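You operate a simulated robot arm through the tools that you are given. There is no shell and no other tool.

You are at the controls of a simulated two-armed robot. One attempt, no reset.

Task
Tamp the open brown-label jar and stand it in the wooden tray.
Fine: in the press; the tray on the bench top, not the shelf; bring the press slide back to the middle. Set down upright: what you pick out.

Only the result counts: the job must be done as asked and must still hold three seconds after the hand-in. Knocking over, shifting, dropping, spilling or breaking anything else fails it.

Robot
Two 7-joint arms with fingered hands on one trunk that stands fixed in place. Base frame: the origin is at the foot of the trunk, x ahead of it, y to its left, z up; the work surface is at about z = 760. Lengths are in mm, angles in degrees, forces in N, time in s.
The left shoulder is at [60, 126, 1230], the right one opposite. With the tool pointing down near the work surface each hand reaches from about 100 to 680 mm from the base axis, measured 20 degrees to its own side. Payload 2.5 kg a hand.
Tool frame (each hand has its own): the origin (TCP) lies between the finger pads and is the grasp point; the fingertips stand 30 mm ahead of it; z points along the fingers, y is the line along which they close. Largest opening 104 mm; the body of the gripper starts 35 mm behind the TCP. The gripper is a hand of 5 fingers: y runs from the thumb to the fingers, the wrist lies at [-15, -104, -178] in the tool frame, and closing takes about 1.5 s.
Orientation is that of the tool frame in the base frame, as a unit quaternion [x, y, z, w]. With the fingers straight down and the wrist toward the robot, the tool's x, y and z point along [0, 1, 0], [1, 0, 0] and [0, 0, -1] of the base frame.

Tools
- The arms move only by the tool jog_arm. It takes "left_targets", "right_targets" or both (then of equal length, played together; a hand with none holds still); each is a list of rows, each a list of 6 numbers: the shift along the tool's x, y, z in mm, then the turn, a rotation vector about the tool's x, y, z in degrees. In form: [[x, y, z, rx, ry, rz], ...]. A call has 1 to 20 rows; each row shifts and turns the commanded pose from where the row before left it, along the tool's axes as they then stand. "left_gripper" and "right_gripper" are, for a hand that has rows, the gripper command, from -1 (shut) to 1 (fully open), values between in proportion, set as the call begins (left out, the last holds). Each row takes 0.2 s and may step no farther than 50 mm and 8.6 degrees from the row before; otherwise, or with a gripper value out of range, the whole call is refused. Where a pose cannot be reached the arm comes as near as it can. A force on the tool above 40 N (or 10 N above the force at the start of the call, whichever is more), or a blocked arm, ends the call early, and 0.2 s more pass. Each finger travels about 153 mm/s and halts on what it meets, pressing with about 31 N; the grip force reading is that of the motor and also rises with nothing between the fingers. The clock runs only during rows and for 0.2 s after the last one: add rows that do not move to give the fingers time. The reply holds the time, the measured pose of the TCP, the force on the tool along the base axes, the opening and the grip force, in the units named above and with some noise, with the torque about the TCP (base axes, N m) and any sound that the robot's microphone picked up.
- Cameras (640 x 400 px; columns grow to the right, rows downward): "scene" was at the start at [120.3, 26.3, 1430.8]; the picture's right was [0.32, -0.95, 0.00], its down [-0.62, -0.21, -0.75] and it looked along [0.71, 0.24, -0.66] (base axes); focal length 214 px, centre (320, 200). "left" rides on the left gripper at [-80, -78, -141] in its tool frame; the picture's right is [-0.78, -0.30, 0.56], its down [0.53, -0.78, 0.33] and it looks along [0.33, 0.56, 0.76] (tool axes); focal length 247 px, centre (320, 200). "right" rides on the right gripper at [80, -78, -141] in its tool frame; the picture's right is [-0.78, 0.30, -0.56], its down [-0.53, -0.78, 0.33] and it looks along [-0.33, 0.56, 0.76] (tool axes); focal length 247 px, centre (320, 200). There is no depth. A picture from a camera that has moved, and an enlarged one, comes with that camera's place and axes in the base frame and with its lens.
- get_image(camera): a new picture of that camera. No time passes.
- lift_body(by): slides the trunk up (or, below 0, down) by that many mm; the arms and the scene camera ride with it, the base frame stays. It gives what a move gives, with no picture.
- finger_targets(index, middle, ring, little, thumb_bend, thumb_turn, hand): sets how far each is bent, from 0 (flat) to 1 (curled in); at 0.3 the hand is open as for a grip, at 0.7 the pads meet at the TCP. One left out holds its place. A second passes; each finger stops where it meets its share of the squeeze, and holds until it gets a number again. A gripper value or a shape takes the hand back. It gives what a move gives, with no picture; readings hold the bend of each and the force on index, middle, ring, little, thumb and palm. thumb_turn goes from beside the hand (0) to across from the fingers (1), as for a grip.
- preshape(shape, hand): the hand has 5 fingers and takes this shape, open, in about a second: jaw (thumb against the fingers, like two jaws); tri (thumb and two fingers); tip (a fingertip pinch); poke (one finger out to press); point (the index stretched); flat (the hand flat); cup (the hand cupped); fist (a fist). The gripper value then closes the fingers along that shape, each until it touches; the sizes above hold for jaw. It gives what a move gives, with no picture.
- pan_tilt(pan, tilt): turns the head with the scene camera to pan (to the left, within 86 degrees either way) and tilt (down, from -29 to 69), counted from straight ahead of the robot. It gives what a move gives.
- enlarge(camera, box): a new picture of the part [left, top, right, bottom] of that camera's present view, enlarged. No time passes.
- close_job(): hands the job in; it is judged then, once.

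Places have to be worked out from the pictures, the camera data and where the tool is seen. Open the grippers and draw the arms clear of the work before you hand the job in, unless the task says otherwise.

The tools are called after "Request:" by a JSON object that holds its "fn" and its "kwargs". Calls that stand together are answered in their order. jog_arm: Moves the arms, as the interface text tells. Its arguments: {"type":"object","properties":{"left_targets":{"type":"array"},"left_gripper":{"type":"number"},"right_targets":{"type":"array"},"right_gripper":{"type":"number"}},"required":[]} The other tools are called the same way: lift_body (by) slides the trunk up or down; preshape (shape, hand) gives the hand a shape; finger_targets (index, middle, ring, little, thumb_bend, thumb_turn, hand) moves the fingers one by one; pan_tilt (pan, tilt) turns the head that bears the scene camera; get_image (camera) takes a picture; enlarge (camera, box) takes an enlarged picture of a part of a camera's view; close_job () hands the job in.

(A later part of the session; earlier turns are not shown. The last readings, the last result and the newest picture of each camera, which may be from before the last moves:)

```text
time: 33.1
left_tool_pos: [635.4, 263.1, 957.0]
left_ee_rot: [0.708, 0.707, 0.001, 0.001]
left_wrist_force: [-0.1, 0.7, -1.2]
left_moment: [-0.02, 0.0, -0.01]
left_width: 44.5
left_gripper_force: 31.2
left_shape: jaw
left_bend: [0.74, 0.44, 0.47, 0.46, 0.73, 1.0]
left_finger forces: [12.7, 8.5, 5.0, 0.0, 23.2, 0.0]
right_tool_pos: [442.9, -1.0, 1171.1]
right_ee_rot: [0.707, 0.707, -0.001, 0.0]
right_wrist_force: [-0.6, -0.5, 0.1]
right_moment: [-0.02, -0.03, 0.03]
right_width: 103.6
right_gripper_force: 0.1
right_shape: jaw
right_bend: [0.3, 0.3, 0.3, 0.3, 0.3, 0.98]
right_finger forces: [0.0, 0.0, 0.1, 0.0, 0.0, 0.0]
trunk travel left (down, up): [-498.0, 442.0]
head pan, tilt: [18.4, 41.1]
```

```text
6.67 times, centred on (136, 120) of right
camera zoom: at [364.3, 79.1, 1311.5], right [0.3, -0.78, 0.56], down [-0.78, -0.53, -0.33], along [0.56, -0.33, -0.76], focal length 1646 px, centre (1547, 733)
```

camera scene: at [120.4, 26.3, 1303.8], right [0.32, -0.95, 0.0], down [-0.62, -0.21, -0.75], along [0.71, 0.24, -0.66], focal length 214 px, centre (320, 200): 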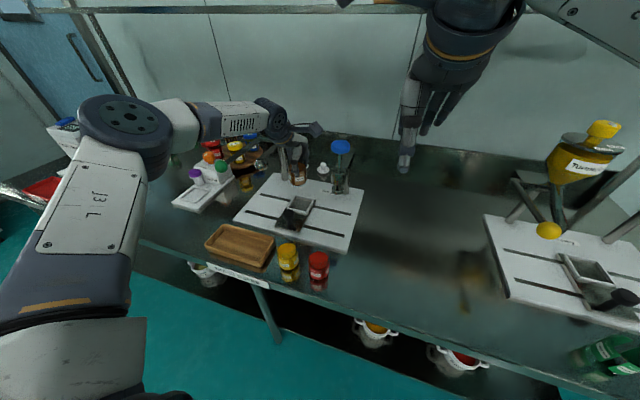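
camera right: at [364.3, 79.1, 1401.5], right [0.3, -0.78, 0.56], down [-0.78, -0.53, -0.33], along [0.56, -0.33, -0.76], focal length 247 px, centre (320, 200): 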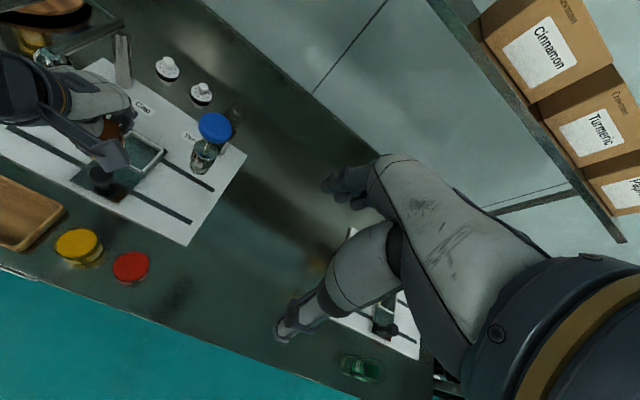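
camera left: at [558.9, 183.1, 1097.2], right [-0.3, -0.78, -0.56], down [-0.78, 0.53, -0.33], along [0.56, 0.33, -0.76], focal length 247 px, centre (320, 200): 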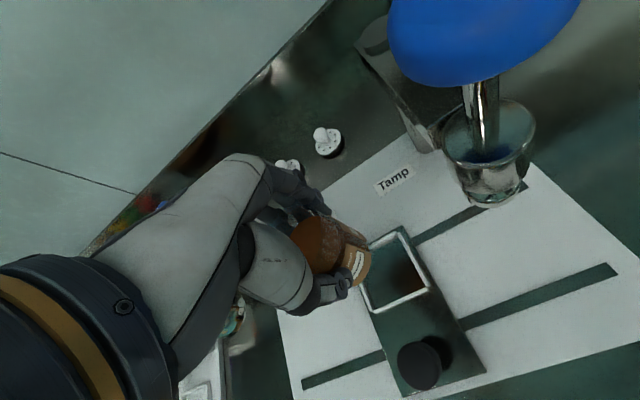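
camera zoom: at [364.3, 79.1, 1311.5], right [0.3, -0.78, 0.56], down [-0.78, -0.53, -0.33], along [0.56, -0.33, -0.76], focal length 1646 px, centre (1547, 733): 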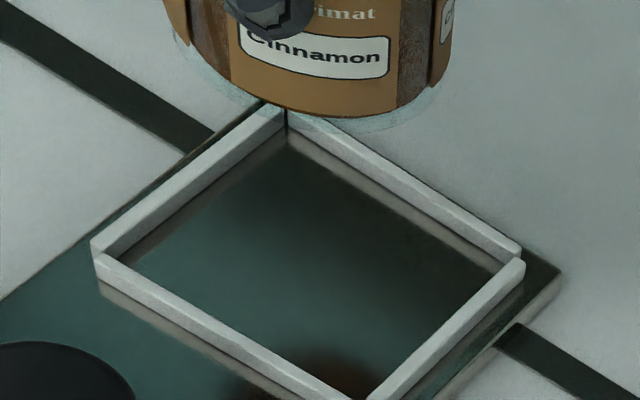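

Scene, right and left views agree the jar is about 1–2 mm too far toward +y (and maybe +x). I nudge the hand by (−1, −1.5) and lower with the trunk until the jar's base is just above the frame.

Request:
{"fn": "jog_arm", "kwargs": {"left_targets": [[-1.5, -1, 0, 0, 0, 0], [0, 0, 0, 0, 0, 0]]}}

Request:
{"fn": "lift_body", "kwargs": {"by": -76}}

Request:
{"fn": "enlarge", "kwargs": {"camera": "left", "box": [270, 190, 430, 300]}}

Request:
{"fn": "enlarge", "kwargs": {"camera": "scene", "box": [270, 150, 350, 200]}}

Request:
{"fn": "enlarge", "kwargs": {"camera": "right", "box": [88, 50, 248, 150]}}

```text
time: 33.7
left_tool_pos: [635.3, 263.8, 956.3]
left_ee_rot: [0.707, 0.708, 0.0, 0.001]
left_wrist_force: [0.4, -0.3, -0.1]
left_moment: [0.02, -0.01, -0.03]
left_width: 44.9
left_gripper_force: 31.0
left_shape: jaw
left_bend: [0.74, 0.44, 0.47, 0.46, 0.73, 1.0]
left_finger forces: [12.8, 8.6, 5.0, 0.0, 23.2, 0.1]
right_tool_pos: [443.3, -1.5, 1171.0]
right_ee_rot: [0.707, 0.708, 0.001, 0.001]
right_wrist_force: [-1.0, -0.2, -0.1]
right_moment: [-0.02, 0.01, 0.0]
right_width: 103.4
right_gripper_force: 0.2
right_shape: jaw
right_bend: [0.3, 0.3, 0.3, 0.3, 0.3, 0.98]
right_finger forces: [0.0, 0.0, 0.1, 0.0, 0.0, 0.0]
trunk travel left (down, up): [-498.0, 442.0]
head pan, tilt: [18.4, 41.1]
```

```text
time: 34.9
left_tool_pos: [634.5, 261.6, 881.8]
left_ee_rot: [0.707, 0.707, 0.001, 0.001]
left_wrist_force: [-0.5, -0.1, -0.3]
left_moment: [0.0, 0.04, 0.0]
left_width: 44.6
left_gripper_force: 30.7
left_shape: jaw
left_bend: [0.74, 0.44, 0.47, 0.46, 0.73, 1.0]
left_finger forces: [12.9, 8.6, 5.0, 0.0, 23.3, 0.1]
right_tool_pos: [441.9, -1.2, 1094.8]
right_ee_rot: [0.707, 0.707, 0.0, 0.0]
right_wrist_force: [-0.8, -0.9, -0.8]
right_moment: [-0.01, -0.03, 0.0]
right_width: 103.7
right_gripper_force: 0.1
right_shape: jaw
right_bend: [0.3, 0.3, 0.3, 0.3, 0.3, 0.98]
right_finger forces: [0.0, 0.0, 0.0, 0.1, 0.0, 0.0]
trunk travel left (down, up): [-422.0, 518.0]
head pan, tilt: [18.4, 41.1]
```

```text
3.64 times, centred on (350, 245) of left
camera zoom: at [557.9, 181.0, 1021.3], right [-0.3, -0.78, -0.56], down [-0.78, 0.53, -0.33], along [0.56, 0.33, -0.76], focal length 898 px, centre (211, 36)
```

zoom: 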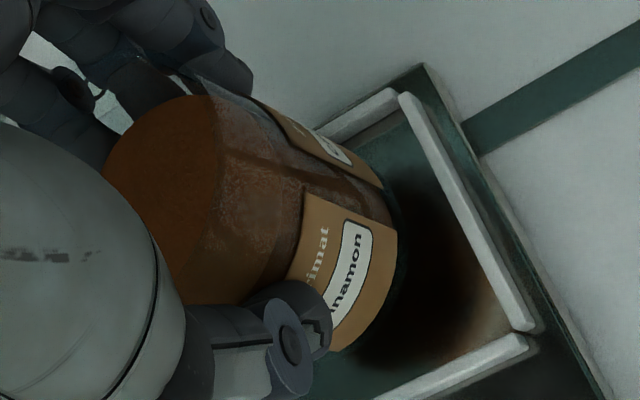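

```text
8.00 times, centred on (310, 175) of scene
camera zoom: at [120.3, 26.3, 1227.9], right [0.32, -0.95, 0.0], down [-0.62, -0.21, -0.75], along [0.71, 0.24, -0.66], focal length 1716 px, centre (400, 400)
```

zoom: 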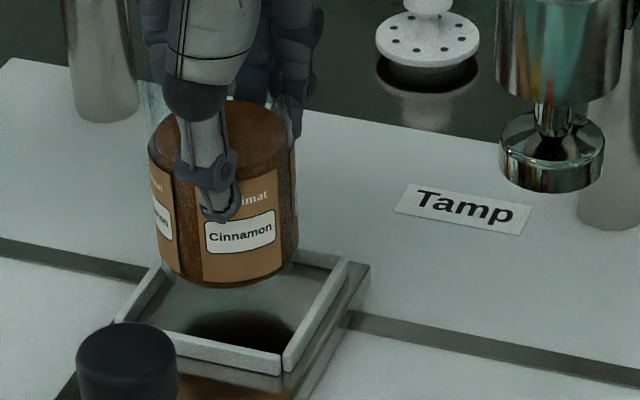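

```text
4.00 times, centred on (168, 100) of right
camera zoom: at [364.2, 79.1, 1235.6], right [0.3, -0.78, 0.56], down [-0.78, -0.53, -0.33], along [0.56, -0.33, -0.76], focal length 988 px, centre (928, 600)
```

zoom: 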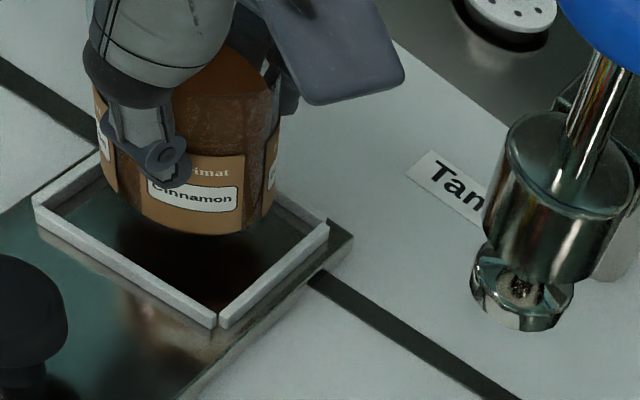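

The base is now at z≈807, about 12 mm over the frame, and looks well centred. I lower 7 mm more and compare the gaps directly.

Request:
{"fn": "lift_body", "kwargs": {"by": -7}}

Request:
{"fn": "enlarge", "kwargs": {"camera": "scene", "box": [276, 168, 324, 198]}}

Request:
{"fn": "enlarge", "kwargs": {"camera": "right", "box": [92, 70, 188, 130]}}

Request:
{"fn": "enlarge", "kwargs": {"camera": "left", "box": [310, 200, 422, 270]}}

```text
time: 35.4
left_tool_pos: [634.4, 262.3, 874.1]
left_ee_rot: [0.707, 0.707, 0.0, 0.001]
left_wrist_force: [-1.1, 0.6, -0.7]
left_moment: [-0.03, 0.02, 0.02]
left_width: 45.0
left_gripper_force: 30.8
left_shape: jaw
left_bend: [0.74, 0.44, 0.47, 0.46, 0.73, 1.0]
left_finger forces: [12.7, 8.5, 5.1, 0.1, 23.2, 0.0]
right_tool_pos: [442.3, -2.0, 1087.7]
right_ee_rot: [0.707, 0.707, 0.0, 0.0]
right_wrist_force: [-0.1, 0.9, 0.2]
right_moment: [0.02, 0.01, -0.01]
right_width: 103.4
right_gripper_force: 0.1
right_shape: jaw
right_bend: [0.3, 0.3, 0.3, 0.3, 0.3, 0.98]
right_finger forces: [0.0, 0.0, 0.0, 0.1, 0.1, 0.0]
trunk travel left (down, up): [-415.0, 525.0]
head pan, tilt: [18.4, 41.1]
```

```text
13.33 times, centred on (300, 183) of scene
camera zoom: at [120.3, 26.3, 1220.8], right [0.32, -0.95, 0.0], down [-0.62, -0.21, -0.75], along [0.71, 0.24, -0.66], focal length 2860 px, centre (587, 427)
```

zoom: 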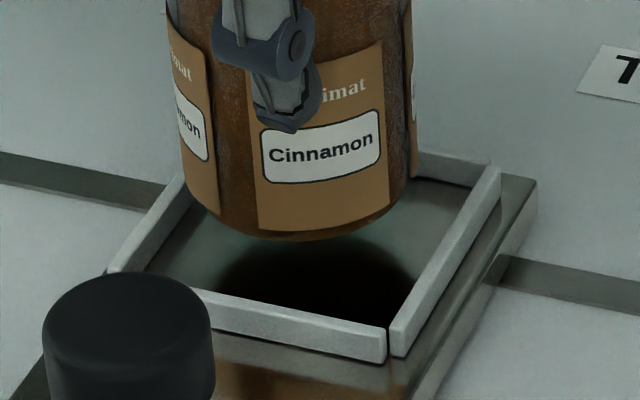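

```text
6.67 times, centred on (140, 100) of right
camera zoom: at [364.2, 79.1, 1228.5], right [0.3, -0.78, 0.56], down [-0.78, -0.53, -0.33], along [0.56, -0.33, -0.76], focal length 1646 px, centre (1520, 867)
```

zoom: 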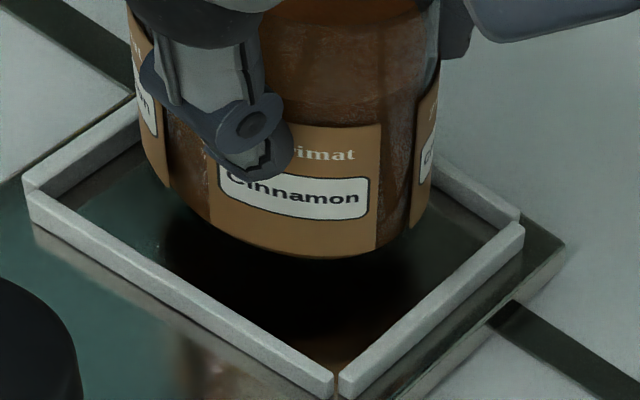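

```text
5.71 times, centred on (366, 235) of left
camera zoom: at [557.9, 181.0, 1014.2], right [-0.3, -0.78, -0.56], down [-0.78, 0.53, -0.33], along [0.56, 0.33, -0.76], focal length 1411 px, centre (57, 0)
```

zoom: 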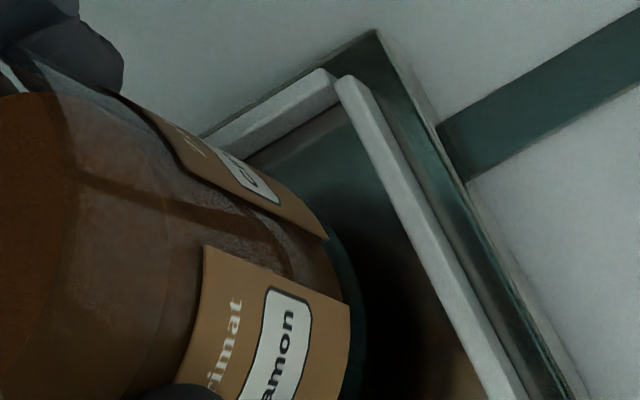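

Estimates from the scene, right and left views differ by a few mm, so I want a more sideways view. I move the idle right hand forward about 118 mm (well clear of the plunger) so that its camera sees the nest from the right.

Request:
{"fn": "jog_arm", "kwargs": {"right_targets": [[-5, 25, 3, 0, 0, 0], [-5, 31, 3, 0, 0, 0], [-5, 31, 3, 0, 0, 0], [-4, 31, 4, 0, 0, 0], [0, 0, 0, 0, 0, 0]]}}

Request:
{"fn": "get_image", "kwargs": {"camera": "right"}}

```text
time: 36.6
left_tool_pos: [635.3, 262.1, 873.5]
left_ee_rot: [0.707, 0.707, 0.001, 0.001]
left_wrist_force: [-0.2, -0.4, -0.1]
left_moment: [-0.05, 0.01, 0.0]
left_width: 45.0
left_gripper_force: 30.6
left_shape: jaw
left_bend: [0.74, 0.44, 0.47, 0.46, 0.73, 1.0]
left_finger forces: [12.7, 8.5, 5.0, 0.1, 23.2, 0.0]
right_tool_pos: [561.3, -19.6, 1074.1]
right_ee_rot: [0.708, 0.707, 0.001, 0.001]
right_wrist_force: [0.5, 0.0, -1.1]
right_moment: [0.01, -0.02, 0.01]
right_width: 103.5
right_gripper_force: 0.0
right_shape: jaw
right_bend: [0.3, 0.3, 0.3, 0.3, 0.3, 0.98]
right_finger forces: [0.0, 0.0, 0.1, 0.0, 0.1, 0.0]
trunk travel left (down, up): [-415.0, 525.0]
head pan, tilt: [18.4, 41.1]
```

```text
taken
camera right: at [483.1, 60.6, 1215.1], right [0.3, -0.78, 0.56], down [-0.78, -0.54, -0.33], along [0.56, -0.33, -0.76], focal length 247 px, centre (320, 200)
```

right: 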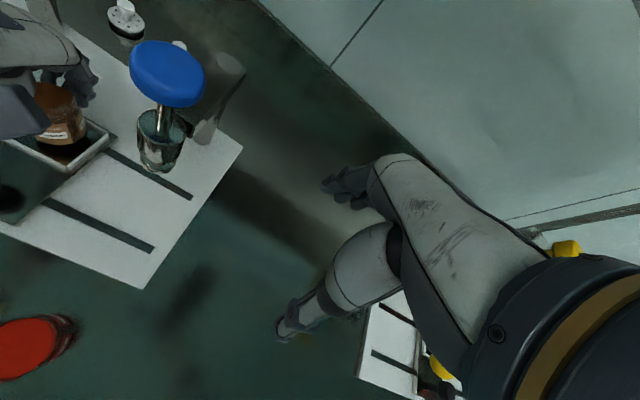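

The right camera now sees the nest and jar from the right side. I zoom in there.

Request:
{"fn": "enlarge", "kwargs": {"camera": "right", "box": [0, 70, 128, 190]}}

Request:
{"fn": "enlarge", "kwargs": {"camera": "right", "box": [16, 90, 112, 180]}}

```text
3.33 times, centred on (64, 130) of right
camera zoom: at [483.1, 60.6, 1215.1], right [0.3, -0.78, 0.56], down [-0.78, -0.54, -0.33], along [0.56, -0.33, -0.76], focal length 823 px, centre (1173, 433)
```

zoom: 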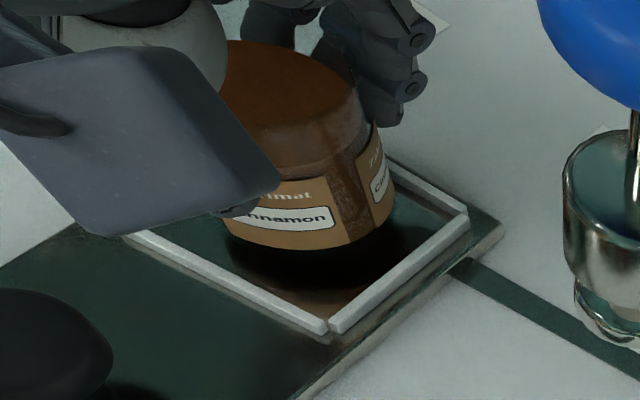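

```text
4.44 times, centred on (64, 135) of right
camera zoom: at [483.1, 60.6, 1215.1], right [0.3, -0.78, 0.56], down [-0.78, -0.54, -0.33], along [0.56, -0.33, -0.76], focal length 1098 px, centre (1458, 489)
```

zoom: 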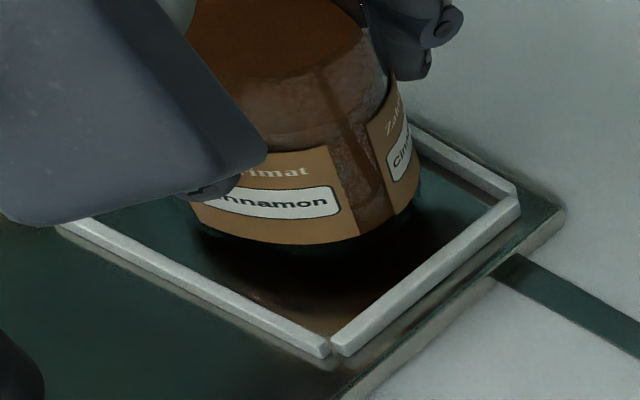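

From this side view the jar's base appears about 4 mm too far in +x and 3 mm in +y relative to the frame, which agrees with the other views. I correct the hand by (−3.5, −3.2) and check again.

Request:
{"fn": "jog_arm", "kwargs": {"left_targets": [[-1.6, -1.8, 0, 0, 0, 0], [-1.6, -1.7, 0, 0, 0, 0], [0, 0, 0, 0, 0, 0], [0, 0, 0, 0, 0, 0]]}}

Request:
{"fn": "enlarge", "kwargs": {"camera": "right", "box": [16, 90, 112, 180]}}

Request:
{"fn": "enlarge", "kwargs": {"camera": "scene", "box": [276, 168, 324, 198]}}

Request:
{"fn": "enlarge", "kwargs": {"camera": "left", "box": [310, 200, 422, 270]}}

```text
time: 37.6
left_tool_pos: [630.9, 258.5, 874.0]
left_ee_rot: [0.708, 0.706, 0.001, 0.001]
left_wrist_force: [0.9, 0.0, -1.6]
left_moment: [-0.02, 0.02, -0.02]
left_width: 44.9
left_gripper_force: 30.9
left_shape: jaw
left_bend: [0.74, 0.44, 0.47, 0.46, 0.73, 1.0]
left_finger forces: [12.7, 8.5, 5.0, 0.1, 23.2, 0.0]
right_tool_pos: [561.2, -20.2, 1075.6]
right_ee_rot: [0.707, 0.708, 0.0, 0.001]
right_wrist_force: [0.5, -0.2, 0.3]
right_moment: [-0.03, 0.0, -0.04]
right_width: 103.8
right_gripper_force: 0.1
right_shape: jaw
right_bend: [0.3, 0.3, 0.3, 0.3, 0.3, 0.98]
right_finger forces: [0.0, 0.0, 0.1, 0.1, 0.0, 0.0]
trunk travel left (down, up): [-415.0, 525.0]
head pan, tilt: [18.4, 41.1]
```

```text
4.44 times, centred on (64, 135) of right
camera zoom: at [482.7, 60.5, 1215.5], right [0.3, -0.78, 0.56], down [-0.78, -0.53, -0.33], along [0.56, -0.33, -0.76], focal length 1098 px, centre (1458, 489)
```

zoom: 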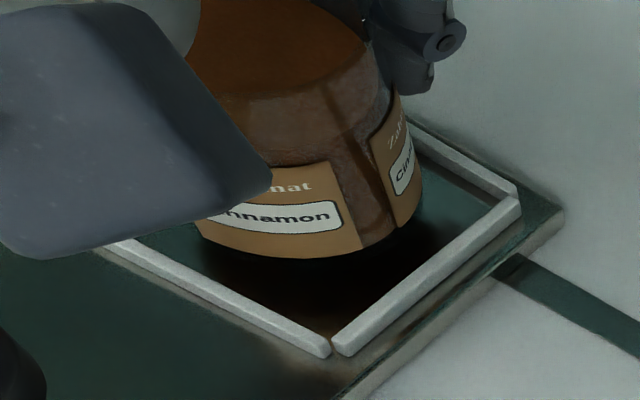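

```text
13.33 times, centred on (300, 183) of scene
camera zoom: at [120.4, 26.3, 1220.8], right [0.32, -0.95, 0.0], down [-0.62, -0.21, -0.75], along [0.71, 0.24, -0.66], focal length 2860 px, centre (587, 427)
```

zoom: 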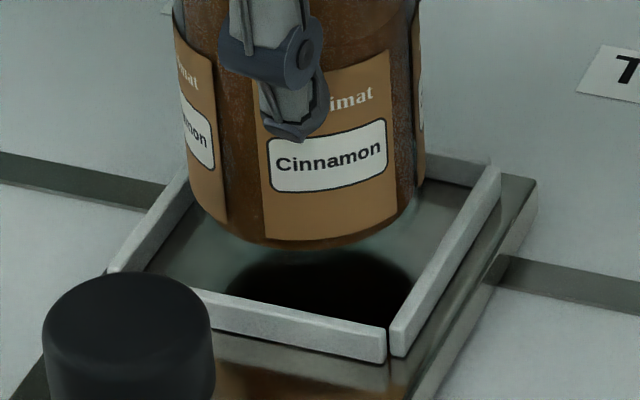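

```text
5.71 times, centred on (366, 235) of left
camera zoom: at [554.4, 177.6, 1014.9], right [-0.3, -0.78, -0.56], down [-0.78, 0.53, -0.33], along [0.56, 0.33, -0.76], focal length 1411 px, centre (57, 0)
```

zoom: 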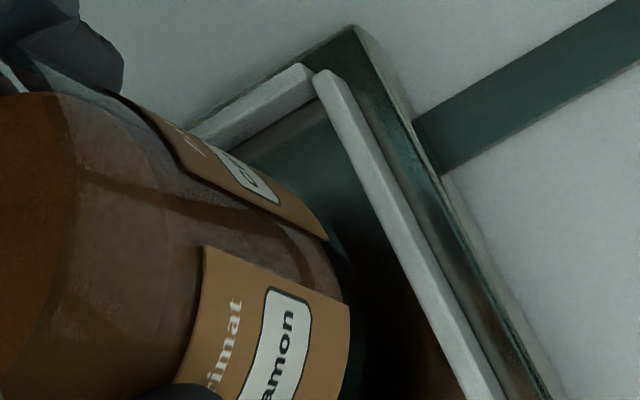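

All three views now place the jar within ~2 mm of the frame's centre, inside the ~3.5 mm clearance. I lower 6 mm and check forces.

Request:
{"fn": "lift_body", "kwargs": {"by": -6}}

Request:
{"fn": "enlarge", "kwargs": {"camera": "right", "box": [16, 90, 112, 180]}}

Request:
{"fn": "enlarge", "kwargs": {"camera": "scene", "box": [276, 168, 324, 198]}}

```text
time: 38.2
left_tool_pos: [630.4, 258.4, 868.6]
left_ee_rot: [0.707, 0.707, 0.001, 0.001]
left_wrist_force: [-0.7, -0.3, -0.4]
left_moment: [-0.02, 0.0, 0.03]
left_width: 44.9
left_gripper_force: 31.1
left_shape: jaw
left_bend: [0.74, 0.44, 0.47, 0.46, 0.73, 1.0]
left_finger forces: [12.7, 8.5, 4.9, 0.0, 23.3, 0.1]
right_tool_pos: [561.7, -21.2, 1068.5]
right_ee_rot: [0.707, 0.707, 0.0, 0.001]
right_wrist_force: [1.2, -0.7, 0.3]
right_moment: [-0.01, -0.03, 0.01]
right_width: 103.8
right_gripper_force: 0.1
right_shape: jaw
right_bend: [0.3, 0.3, 0.3, 0.3, 0.3, 0.98]
right_finger forces: [0.0, 0.1, 0.0, 0.1, 0.0, 0.0]
trunk travel left (down, up): [-409.0, 531.0]
head pan, tilt: [18.4, 41.1]
```

```text
4.44 times, centred on (64, 135) of right
camera zoom: at [482.6, 60.4, 1209.5], right [0.3, -0.78, 0.56], down [-0.78, -0.53, -0.33], along [0.56, -0.33, -0.76], focal length 1098 px, centre (1458, 489)
```

zoom: 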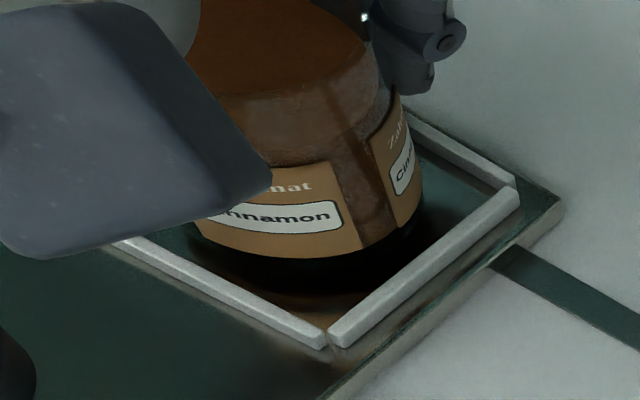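

```text
13.33 times, centred on (300, 183) of scene
camera zoom: at [120.3, 26.3, 1214.8], right [0.32, -0.95, 0.0], down [-0.62, -0.21, -0.75], along [0.71, 0.24, -0.66], focal length 2860 px, centre (587, 427)
```

zoom: 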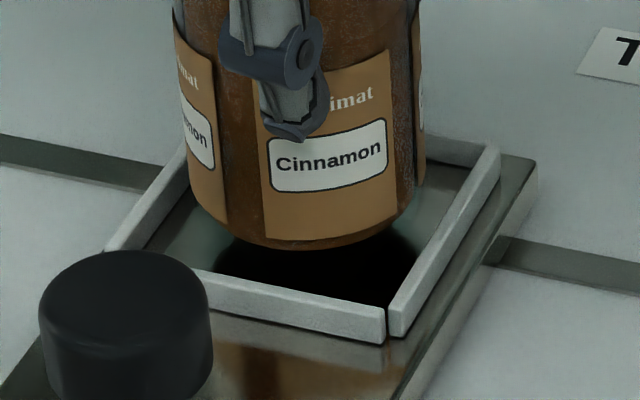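

No contact yet, and the gaps left and right look balanced. I lower another 5 mm.

Request:
{"fn": "lift_body", "kwargs": {"by": -5}}

Request:
{"fn": "enlarge", "kwargs": {"camera": "right", "box": [16, 90, 112, 180]}}

Request:
{"fn": "enlarge", "kwargs": {"camera": "scene", "box": [276, 168, 324, 198]}}

```text
time: 38.7
left_tool_pos: [632.2, 259.4, 864.5]
left_ee_rot: [0.707, 0.707, 0.001, 0.0]
left_wrist_force: [-0.8, -0.7, -0.3]
left_moment: [-0.03, -0.01, -0.03]
left_width: 44.7
left_gripper_force: 30.3
left_shape: jaw
left_bend: [0.74, 0.44, 0.47, 0.46, 0.73, 1.0]
left_finger forces: [12.9, 8.5, 5.1, 0.0, 23.3, 0.1]
right_tool_pos: [561.6, -20.5, 1064.2]
right_ee_rot: [0.707, 0.707, 0.0, 0.0]
right_wrist_force: [-0.3, 0.5, -0.8]
right_moment: [0.0, -0.03, -0.03]
right_width: 103.6
right_gripper_force: 0.0
right_shape: jaw
right_bend: [0.3, 0.3, 0.3, 0.3, 0.3, 0.98]
right_finger forces: [0.0, 0.0, 0.1, 0.0, 0.0, 0.1]
trunk travel left (down, up): [-404.0, 536.0]
head pan, tilt: [18.4, 41.1]
```

```text
4.44 times, centred on (64, 135) of right
camera zoom: at [482.6, 60.5, 1204.4], right [0.3, -0.78, 0.56], down [-0.78, -0.53, -0.33], along [0.56, -0.33, -0.76], focal length 1098 px, centre (1458, 489)
```

zoom: 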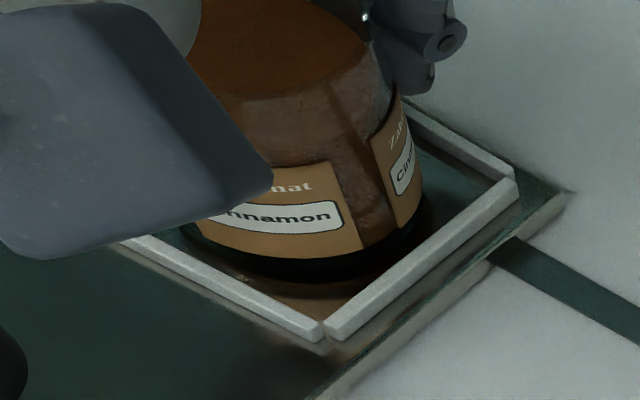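

```text
13.33 times, centred on (300, 183) of scene
camera zoom: at [120.3, 26.3, 1209.8], right [0.32, -0.95, 0.0], down [-0.62, -0.21, -0.75], along [0.71, 0.24, -0.66], focal length 2860 px, centre (587, 427)
```

zoom: 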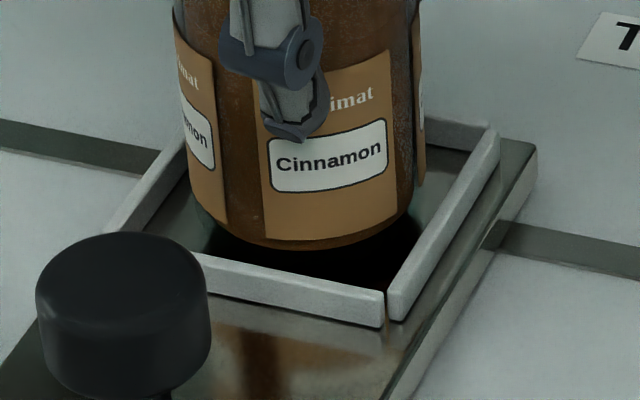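

Still no contact and the base is now between the bars. I lower 4 mm more.

Request:
{"fn": "lift_body", "kwargs": {"by": -4}}

Request:
{"fn": "enlarge", "kwargs": {"camera": "right", "box": [16, 90, 112, 180]}}

Request:
{"fn": "enlarge", "kwargs": {"camera": "scene", "box": [276, 168, 324, 198]}}

```text
time: 39.2
left_tool_pos: [630.5, 258.5, 861.0]
left_ee_rot: [0.707, 0.707, 0.001, 0.0]
left_wrist_force: [0.2, 0.3, 1.6]
left_moment: [0.02, -0.01, 0.0]
left_width: 44.7
left_gripper_force: 30.9
left_shape: jaw
left_bend: [0.74, 0.44, 0.47, 0.46, 0.73, 1.0]
left_finger forces: [12.9, 8.5, 4.9, 0.0, 23.5, 0.0]
right_tool_pos: [561.0, -18.8, 1059.1]
right_ee_rot: [0.707, 0.707, 0.0, 0.0]
right_wrist_force: [0.9, 0.4, -0.1]
right_moment: [0.0, 0.01, -0.01]
right_width: 104.1
right_gripper_force: 0.1
right_shape: jaw
right_bend: [0.3, 0.3, 0.3, 0.3, 0.3, 0.98]
right_finger forces: [0.0, 0.0, 0.0, 0.1, 0.1, 0.0]
trunk travel left (down, up): [-400.0, 540.0]
head pan, tilt: [18.4, 41.1]
```

```text
4.44 times, centred on (64, 135) of right
camera zoom: at [482.5, 60.4, 1200.5], right [0.3, -0.78, 0.56], down [-0.78, -0.53, -0.33], along [0.56, -0.33, -0.76], focal length 1098 px, centre (1458, 489)
```

zoom: 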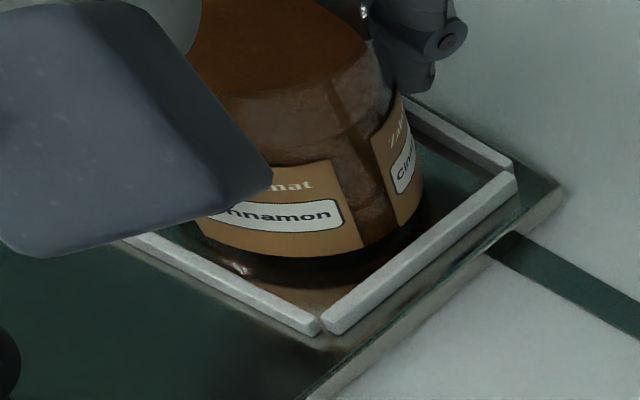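

```text
13.33 times, centred on (300, 183) of scene
camera zoom: at [120.2, 26.3, 1205.9], right [0.32, -0.95, 0.0], down [-0.62, -0.21, -0.75], along [0.71, 0.24, -0.66], focal length 2860 px, centre (587, 427)
```

zoom: 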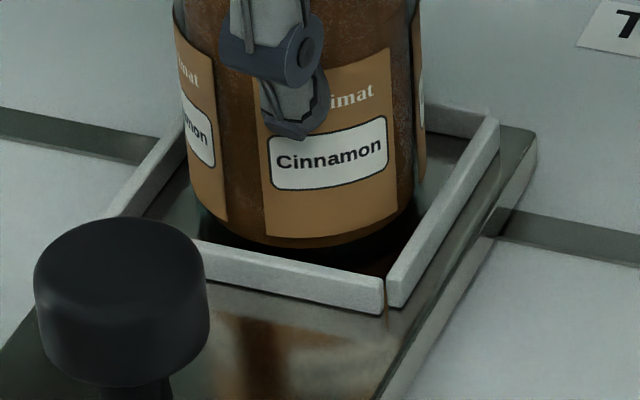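

The vertical force turned from about −1 to +1.6 N, so the base is just touching the slide plate. I lower 2 mm to seat it.

Request:
{"fn": "lift_body", "kwargs": {"by": -2}}

Request:
{"fn": "enlarge", "kwargs": {"camera": "right", "box": [16, 90, 112, 180]}}

Request:
{"fn": "enlarge", "kwargs": {"camera": "scene", "box": [276, 168, 324, 198]}}

```text
time: 39.8
left_tool_pos: [632.2, 257.6, 860.8]
left_ee_rot: [0.707, 0.707, 0.002, 0.002]
left_wrist_force: [-0.6, 1.3, 7.3]
left_moment: [0.06, 0.01, 0.01]
left_width: 44.8
left_gripper_force: 30.9
left_shape: jaw
left_bend: [0.74, 0.44, 0.47, 0.46, 0.73, 1.0]
left_finger forces: [12.9, 8.6, 5.1, 0.0, 24.2, 0.0]
right_tool_pos: [560.4, -19.9, 1057.4]
right_ee_rot: [0.707, 0.707, 0.0, 0.001]
right_wrist_force: [0.2, 0.1, -0.2]
right_moment: [0.01, 0.02, -0.01]
right_width: 103.5
right_gripper_force: 0.0
right_shape: jaw
right_bend: [0.3, 0.3, 0.3, 0.3, 0.3, 0.98]
right_finger forces: [0.1, 0.0, 0.2, 0.0, 0.0, 0.0]
trunk travel left (down, up): [-398.0, 542.0]
head pan, tilt: [18.4, 41.1]
```

```text
4.44 times, centred on (64, 135) of right
camera zoom: at [481.8, 60.2, 1199.0], right [0.3, -0.78, 0.56], down [-0.78, -0.53, -0.33], along [0.56, -0.33, -0.76], focal length 1098 px, centre (1458, 489)
```

zoom: 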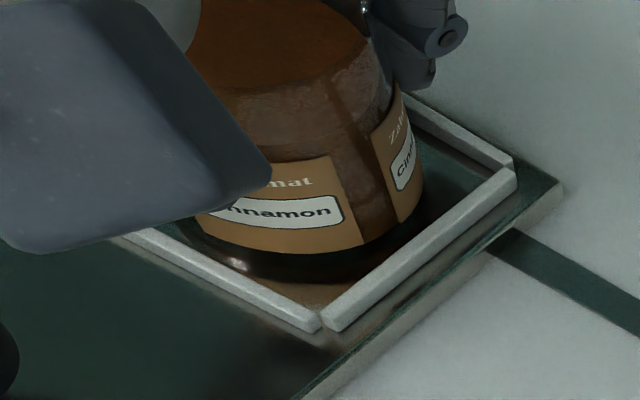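

```text
13.33 times, centred on (300, 183) of scene
camera zoom: at [119.6, 26.0, 1204.0], right [0.32, -0.95, 0.0], down [-0.62, -0.21, -0.75], along [0.72, 0.24, -0.66], focal length 2860 px, centre (587, 427)
```

zoom: 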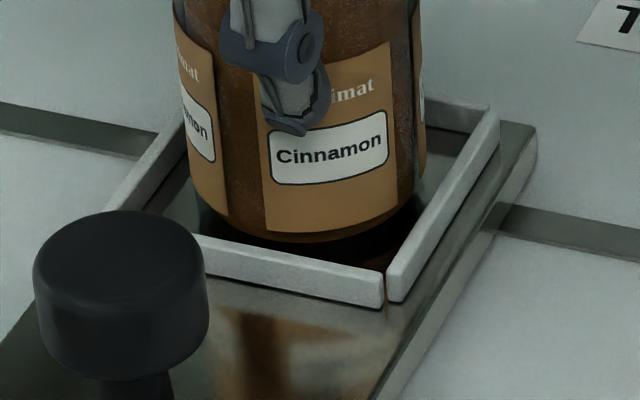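

A 7 N reaction: the jar sits on the slide plate inside the frame (plate at z≈786). I relieve the load by 1.5 mm and open the hand only partway, so the thumb does not touch the slide knob.

Request:
{"fn": "lift_body", "kwargs": {"by": 1.5}}

Request:
{"fn": "jog_arm", "kwargs": {"left_targets": [[0, 0, 0, 0, 0, 0], [0, 0, 0, 0, 0, 0], [0, 0, 0, 0, 0, 0], [0, 0, 0, 0, 0, 0], [0, 0, 0, 0, 0, 0]], "left_gripper": 0.45}}

Request:
{"fn": "enlarge", "kwargs": {"camera": "right", "box": [0, 70, 128, 190]}}

Request:
{"fn": "enlarge", "kwargs": {"camera": "scene", "box": [264, 150, 336, 200]}}

Request:
{"fn": "enlarge", "kwargs": {"camera": "left", "box": [240, 170, 432, 300]}}

```text
time: 40.3
left_tool_pos: [630.3, 259.2, 860.0]
left_ee_rot: [0.708, 0.706, 0.001, 0.001]
left_wrist_force: [0.0, -0.7, 6.9]
left_moment: [0.03, -0.09, -0.01]
left_width: 44.9
left_gripper_force: 30.9
left_shape: jaw
left_bend: [0.74, 0.44, 0.47, 0.46, 0.73, 1.0]
left_finger forces: [13.5, 9.1, 5.4, 0.1, 23.8, 0.0]
right_tool_pos: [559.1, -21.4, 1059.5]
right_ee_rot: [0.706, 0.708, 0.0, 0.0]
right_wrist_force: [0.8, 0.6, -0.6]
right_moment: [0.0, 0.0, 0.0]
right_width: 103.7
right_gripper_force: 0.1
right_shape: jaw
right_bend: [0.3, 0.3, 0.3, 0.3, 0.3, 0.98]
right_finger forces: [0.0, 0.0, 0.0, 0.0, 0.1, 0.0]
trunk travel left (down, up): [-400.0, 540.0]
head pan, tilt: [18.4, 41.1]
```

```text
time: 41.5
left_tool_pos: [631.7, 259.1, 859.7]
left_ee_rot: [0.707, 0.707, 0.001, 0.001]
left_wrist_force: [-0.1, -0.1, -0.5]
left_moment: [0.0, -0.01, 0.02]
left_width: 75.0
left_gripper_force: 0.0
left_shape: jaw
left_bend: [0.27, 0.36, 0.33, 0.34, 0.57, 0.99]
left_finger forces: [0.0, 0.1, 0.0, 0.1, 0.0, 0.0]
right_tool_pos: [561.5, -19.5, 1058.9]
right_ee_rot: [0.707, 0.707, 0.001, 0.0]
right_wrist_force: [-0.1, 0.1, 0.0]
right_moment: [0.01, 0.01, -0.01]
right_width: 103.9
right_gripper_force: 0.0
right_shape: jaw
right_bend: [0.3, 0.3, 0.3, 0.3, 0.3, 0.98]
right_finger forces: [0.1, 0.0, 0.0, 0.0, 0.0, 0.0]
trunk travel left (down, up): [-400.0, 540.0]
head pan, tilt: [18.4, 41.1]
```

```text
3.33 times, centred on (64, 130) of right
camera zoom: at [482.6, 60.5, 1200.0], right [0.3, -0.78, 0.56], down [-0.78, -0.53, -0.33], along [0.56, -0.33, -0.76], focal length 823 px, centre (1173, 433)
```

zoom: 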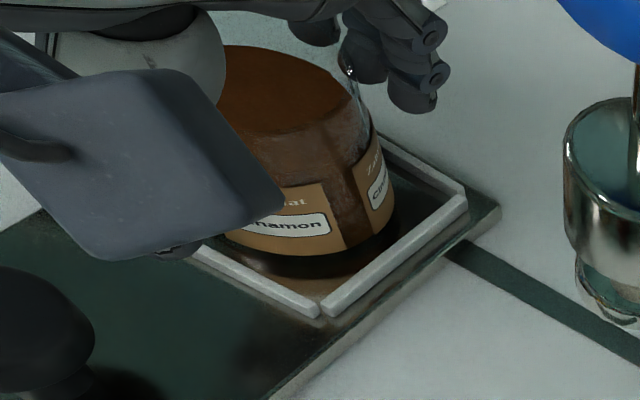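

```text
8.00 times, centred on (300, 175) of scene
camera zoom: at [120.3, 26.3, 1205.3], right [0.32, -0.95, 0.0], down [-0.62, -0.21, -0.75], along [0.71, 0.24, -0.66], focal length 1716 px, centre (480, 400)
```

zoom: 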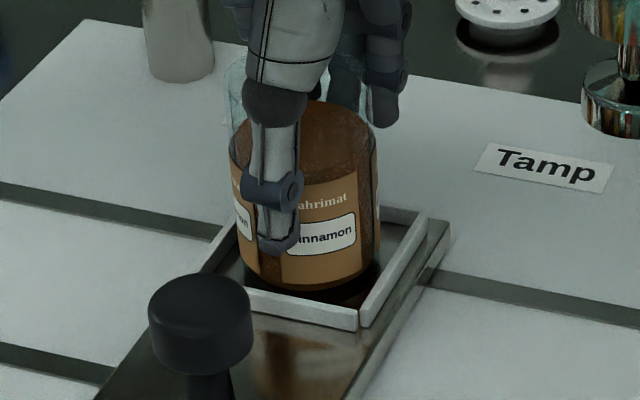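

```text
3.08 times, centred on (336, 235) of left
camera zoom: at [554.3, 177.6, 999.4], right [-0.3, -0.78, -0.56], down [-0.78, 0.53, -0.33], along [0.56, 0.33, -0.76], focal length 760 px, centre (271, 92)
```

zoom: 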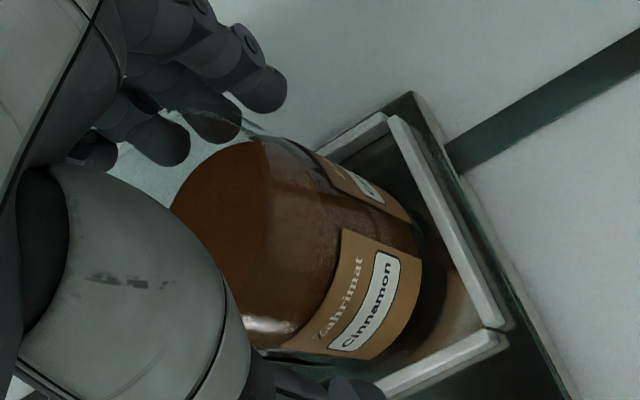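

The jar now stands free in the nest. I raise straight up by 75 mm so the fingers clear its rim.

Request:
{"fn": "lift_body", "kwargs": {"by": 75}}

Request:
{"fn": "get_image", "kwargs": {"camera": "scene"}}

Request:
{"fn": "get_image", "kwargs": {"camera": "right"}}

Request:
{"fn": "get_image", "kwargs": {"camera": "left"}}

```text
time: 42.6
left_tool_pos: [631.0, 258.1, 934.7]
left_ee_rot: [0.708, 0.707, 0.001, 0.001]
left_wrist_force: [0.0, 0.2, 0.7]
left_moment: [-0.01, 0.03, -0.01]
left_width: 75.1
left_gripper_force: 0.0
left_shape: jaw
left_bend: [0.27, 0.36, 0.33, 0.34, 0.57, 0.99]
left_finger forces: [0.0, 0.0, 0.1, 0.1, 0.0, 0.1]
right_tool_pos: [561.2, -20.0, 1133.9]
right_ee_rot: [0.707, 0.707, -0.001, 0.0]
right_wrist_force: [-0.4, -0.1, 0.1]
right_moment: [0.0, 0.0, 0.03]
right_width: 103.8
right_gripper_force: 0.0
right_shape: jaw
right_bend: [0.3, 0.3, 0.3, 0.3, 0.3, 0.98]
right_finger forces: [0.0, 0.0, 0.0, 0.0, 0.1, 0.0]
trunk travel left (down, up): [-475.0, 465.0]
head pan, tilt: [18.4, 41.1]
```

```text
taken
camera scene: at [120.5, 26.3, 1280.3], right [0.32, -0.95, 0.0], down [-0.62, -0.21, -0.75], along [0.71, 0.24, -0.66], focal length 214 px, centre (320, 200)
```

scene: 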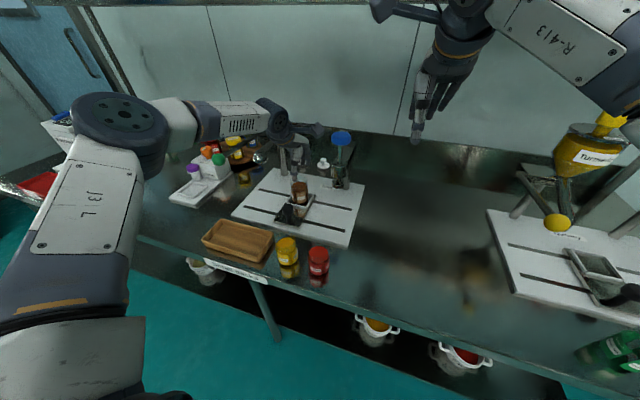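

```text
taken
camera right: at [482.8, 60.5, 1274.8], right [0.3, -0.78, 0.56], down [-0.78, -0.53, -0.33], along [0.56, -0.33, -0.76], focal length 247 px, centre (320, 200)
```

right: 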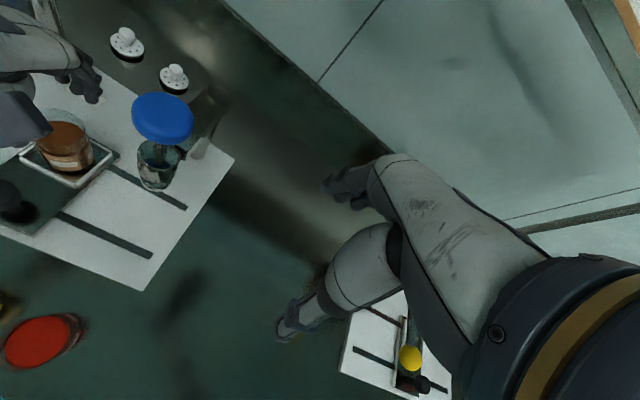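

```text
taken
camera left: at [554.4, 177.6, 1074.3], right [-0.3, -0.78, -0.56], down [-0.78, 0.53, -0.33], along [0.56, 0.33, -0.76], focal length 247 px, centre (320, 200)
```

left: 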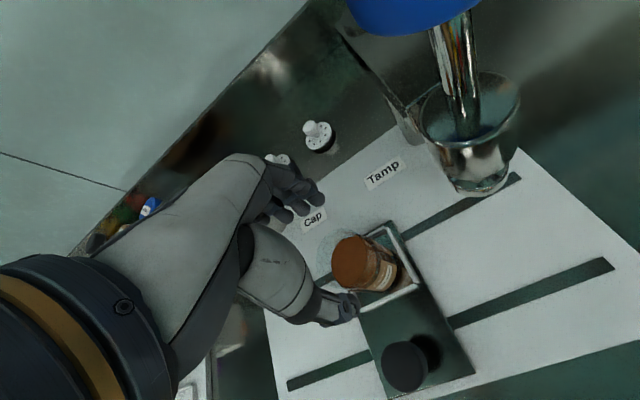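

The jar is standing in the nest. Next I measure the plunger bottom against the jar's rim and the black slide knob.

Request:
{"fn": "enlarge", "kwargs": {"camera": "scene", "box": [272, 125, 368, 235]}}

Request:
{"fn": "enlarge", "kwargs": {"camera": "right", "box": [0, 80, 240, 230]}}

Request:
{"fn": "enlarge", "kwargs": {"camera": "left", "box": [300, 60, 540, 210]}}

Request:
{"fn": "enlarge", "kwargs": {"camera": "left", "box": [310, 210, 486, 390]}}

```text
3.64 times, centred on (320, 180) of scene
camera zoom: at [120.5, 26.3, 1280.3], right [0.32, -0.95, 0.0], down [-0.62, -0.21, -0.75], along [0.71, 0.24, -0.66], focal length 780 px, centre (320, 273)
```

zoom: 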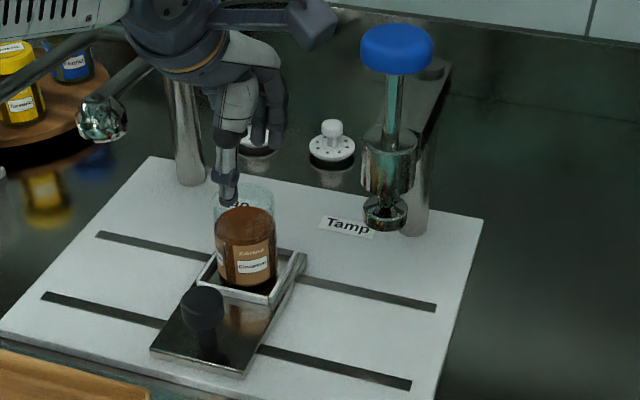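

```text
2.67 times, centred on (120, 155) of right
camera zoom: at [482.8, 60.5, 1274.8], right [0.3, -0.78, 0.56], down [-0.78, -0.53, -0.33], along [0.56, -0.33, -0.76], focal length 659 px, centre (853, 320)
```

zoom: 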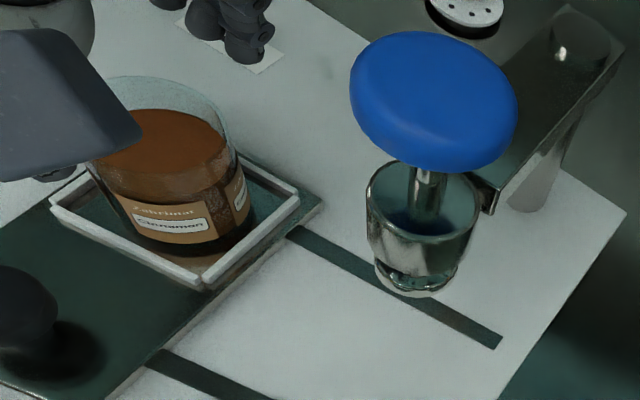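

```text
2.67 times, centred on (420, 135) of left
camera zoom: at [554.4, 177.6, 1074.3], right [-0.3, -0.78, -0.56], down [-0.78, 0.53, -0.33], along [0.56, 0.33, -0.76], focal length 659 px, centre (53, 373)
```

zoom: 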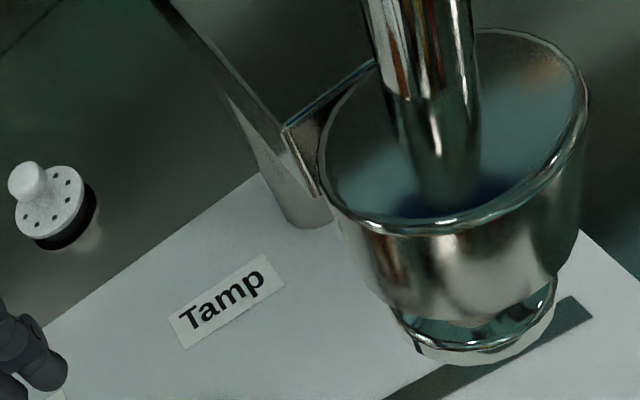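

```text
2.22 times, centred on (398, 300) of left
camera zoom: at [554.4, 177.6, 1074.3], right [-0.3, -0.78, -0.56], down [-0.78, 0.53, -0.33], along [0.56, 0.33, -0.76], focal length 549 px, centre (147, -22)
```

zoom: 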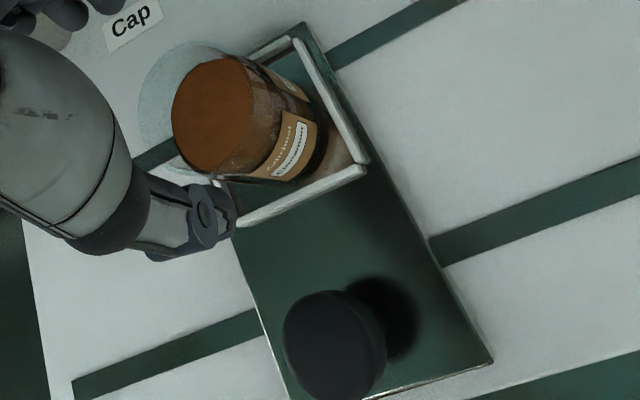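

The rim (z≈876) sits below the plunger bottom (z≈885), so the slide can pass underneath. The knob is a 36 mm cylinder at about (541, 266), top z≈838. I back the left hand away to the left of the knob and close its fingers so I can push the knob sideways.

Request:
{"fn": "jog_arm", "kwargs": {"left_targets": [[0, -25, 0, 0, 0, 0], [10, -25, 0, 0, 0, 0], [22, -25, 0, 0, 0, 0], [22, -25, 0, 0, 0, 0], [22, 0, 0, 0, 0, 0], [16, 0, 0, 0, 0, 0], [0, 0, 0, 0, 0, 0]], "left_gripper": -1}}

Request:
{"fn": "get_image", "kwargs": {"camera": "left"}}

Request:
{"fn": "enlarge", "kwargs": {"camera": "scene", "box": [232, 110, 376, 240]}}

Request:
{"fn": "get_image", "kwargs": {"camera": "right"}}

```text
time: 44.2
left_tool_pos: [529.9, 351.1, 933.9]
left_ee_rot: [0.707, 0.707, 0.0, 0.001]
left_wrist_force: [-0.7, 0.6, -0.3]
left_moment: [0.0, 0.05, -0.03]
left_width: 0.0
left_gripper_force: 30.9
left_shape: jaw
left_bend: [0.7, 0.7, 0.7, 0.7, 0.46, 1.0]
left_finger forces: [0.0, 0.0, 0.0, 0.0, 0.1, 0.0]
right_tool_pos: [560.1, -19.5, 1133.7]
right_ee_rot: [0.707, 0.707, 0.0, 0.0]
right_wrist_force: [0.0, 0.4, -0.5]
right_moment: [-0.02, 0.0, -0.02]
right_width: 103.7
right_gripper_force: 0.1
right_shape: jaw
right_bend: [0.3, 0.3, 0.3, 0.3, 0.3, 0.98]
right_finger forces: [0.0, 0.0, 0.0, 0.1, 0.0, 0.0]
trunk travel left (down, up): [-475.0, 465.0]
head pan, tilt: [18.4, 41.1]
```

```text
taken
camera left: at [453.1, 269.6, 1074.3], right [-0.3, -0.78, -0.56], down [-0.78, 0.53, -0.33], along [0.56, 0.33, -0.76], focal length 247 px, centre (320, 200)
```

left: 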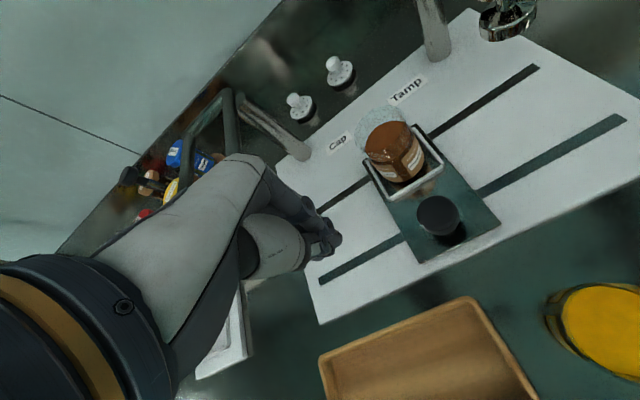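

```text
3.08 times, centred on (304, 175) of scene
camera zoom: at [120.3, 26.3, 1280.3], right [0.32, -0.95, 0.0], down [-0.62, -0.21, -0.75], along [0.71, 0.24, -0.66], focal length 660 px, centre (369, 277)
```

zoom: 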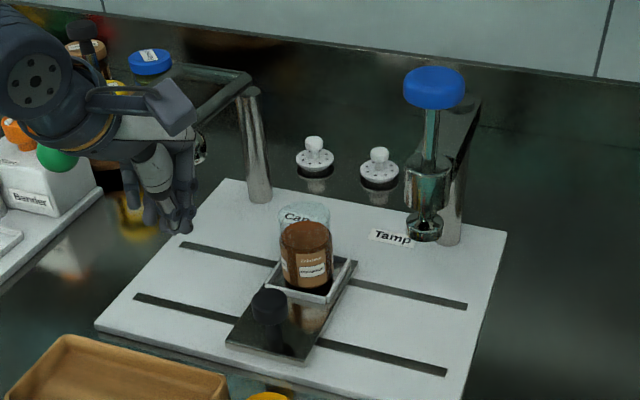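

```text
taken
camera right: at [482.6, 60.5, 1275.0], right [0.3, -0.78, 0.56], down [-0.78, -0.53, -0.33], along [0.56, -0.33, -0.76], focal length 247 px, centre (320, 200)
```

right: 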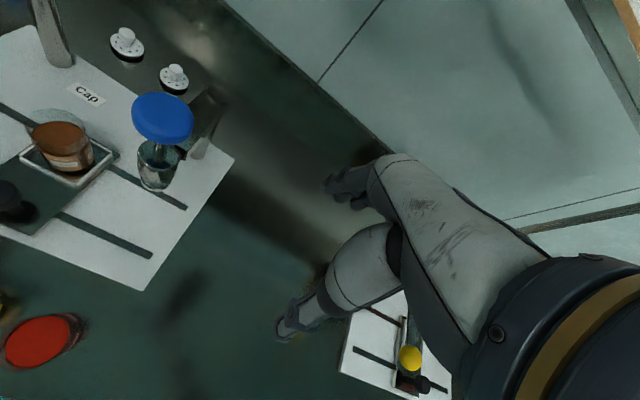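

The hand is at the left of the knob with its fingers closed. I zoom the left camera to see how far the closed fingers extend on the index side.

Request:
{"fn": "enlarge", "kwargs": {"camera": "left", "box": [240, 160, 480, 310]}}

Request:
{"fn": "enlarge", "kwargs": {"camera": "scene", "box": [236, 130, 332, 230]}}

```text
2.67 times, centred on (360, 235) of left
camera zoom: at [453.1, 269.6, 1074.3], right [-0.3, -0.78, -0.56], down [-0.78, 0.53, -0.33], along [0.56, 0.33, -0.76], focal length 659 px, centre (213, 107)
```

zoom: 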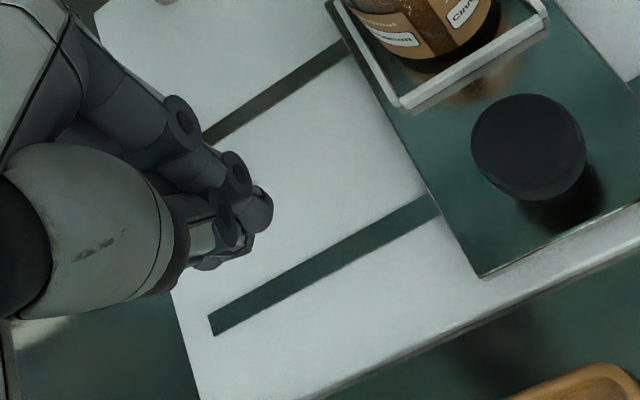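

```text
4.00 times, centred on (284, 180) of scene
camera zoom: at [120.3, 26.3, 1280.3], right [0.32, -0.95, 0.0], down [-0.62, -0.21, -0.75], along [0.71, 0.24, -0.66], focal length 858 px, centre (464, 280)
```

zoom: 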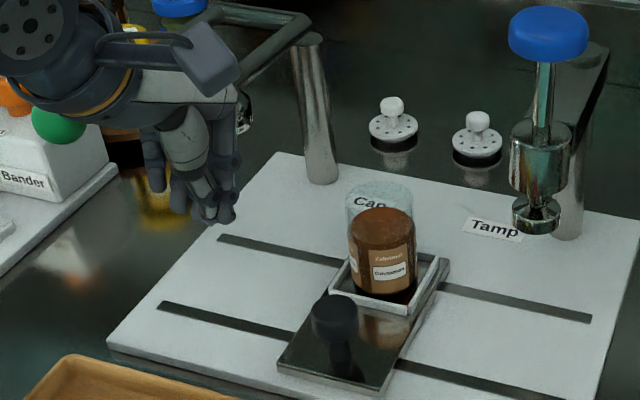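

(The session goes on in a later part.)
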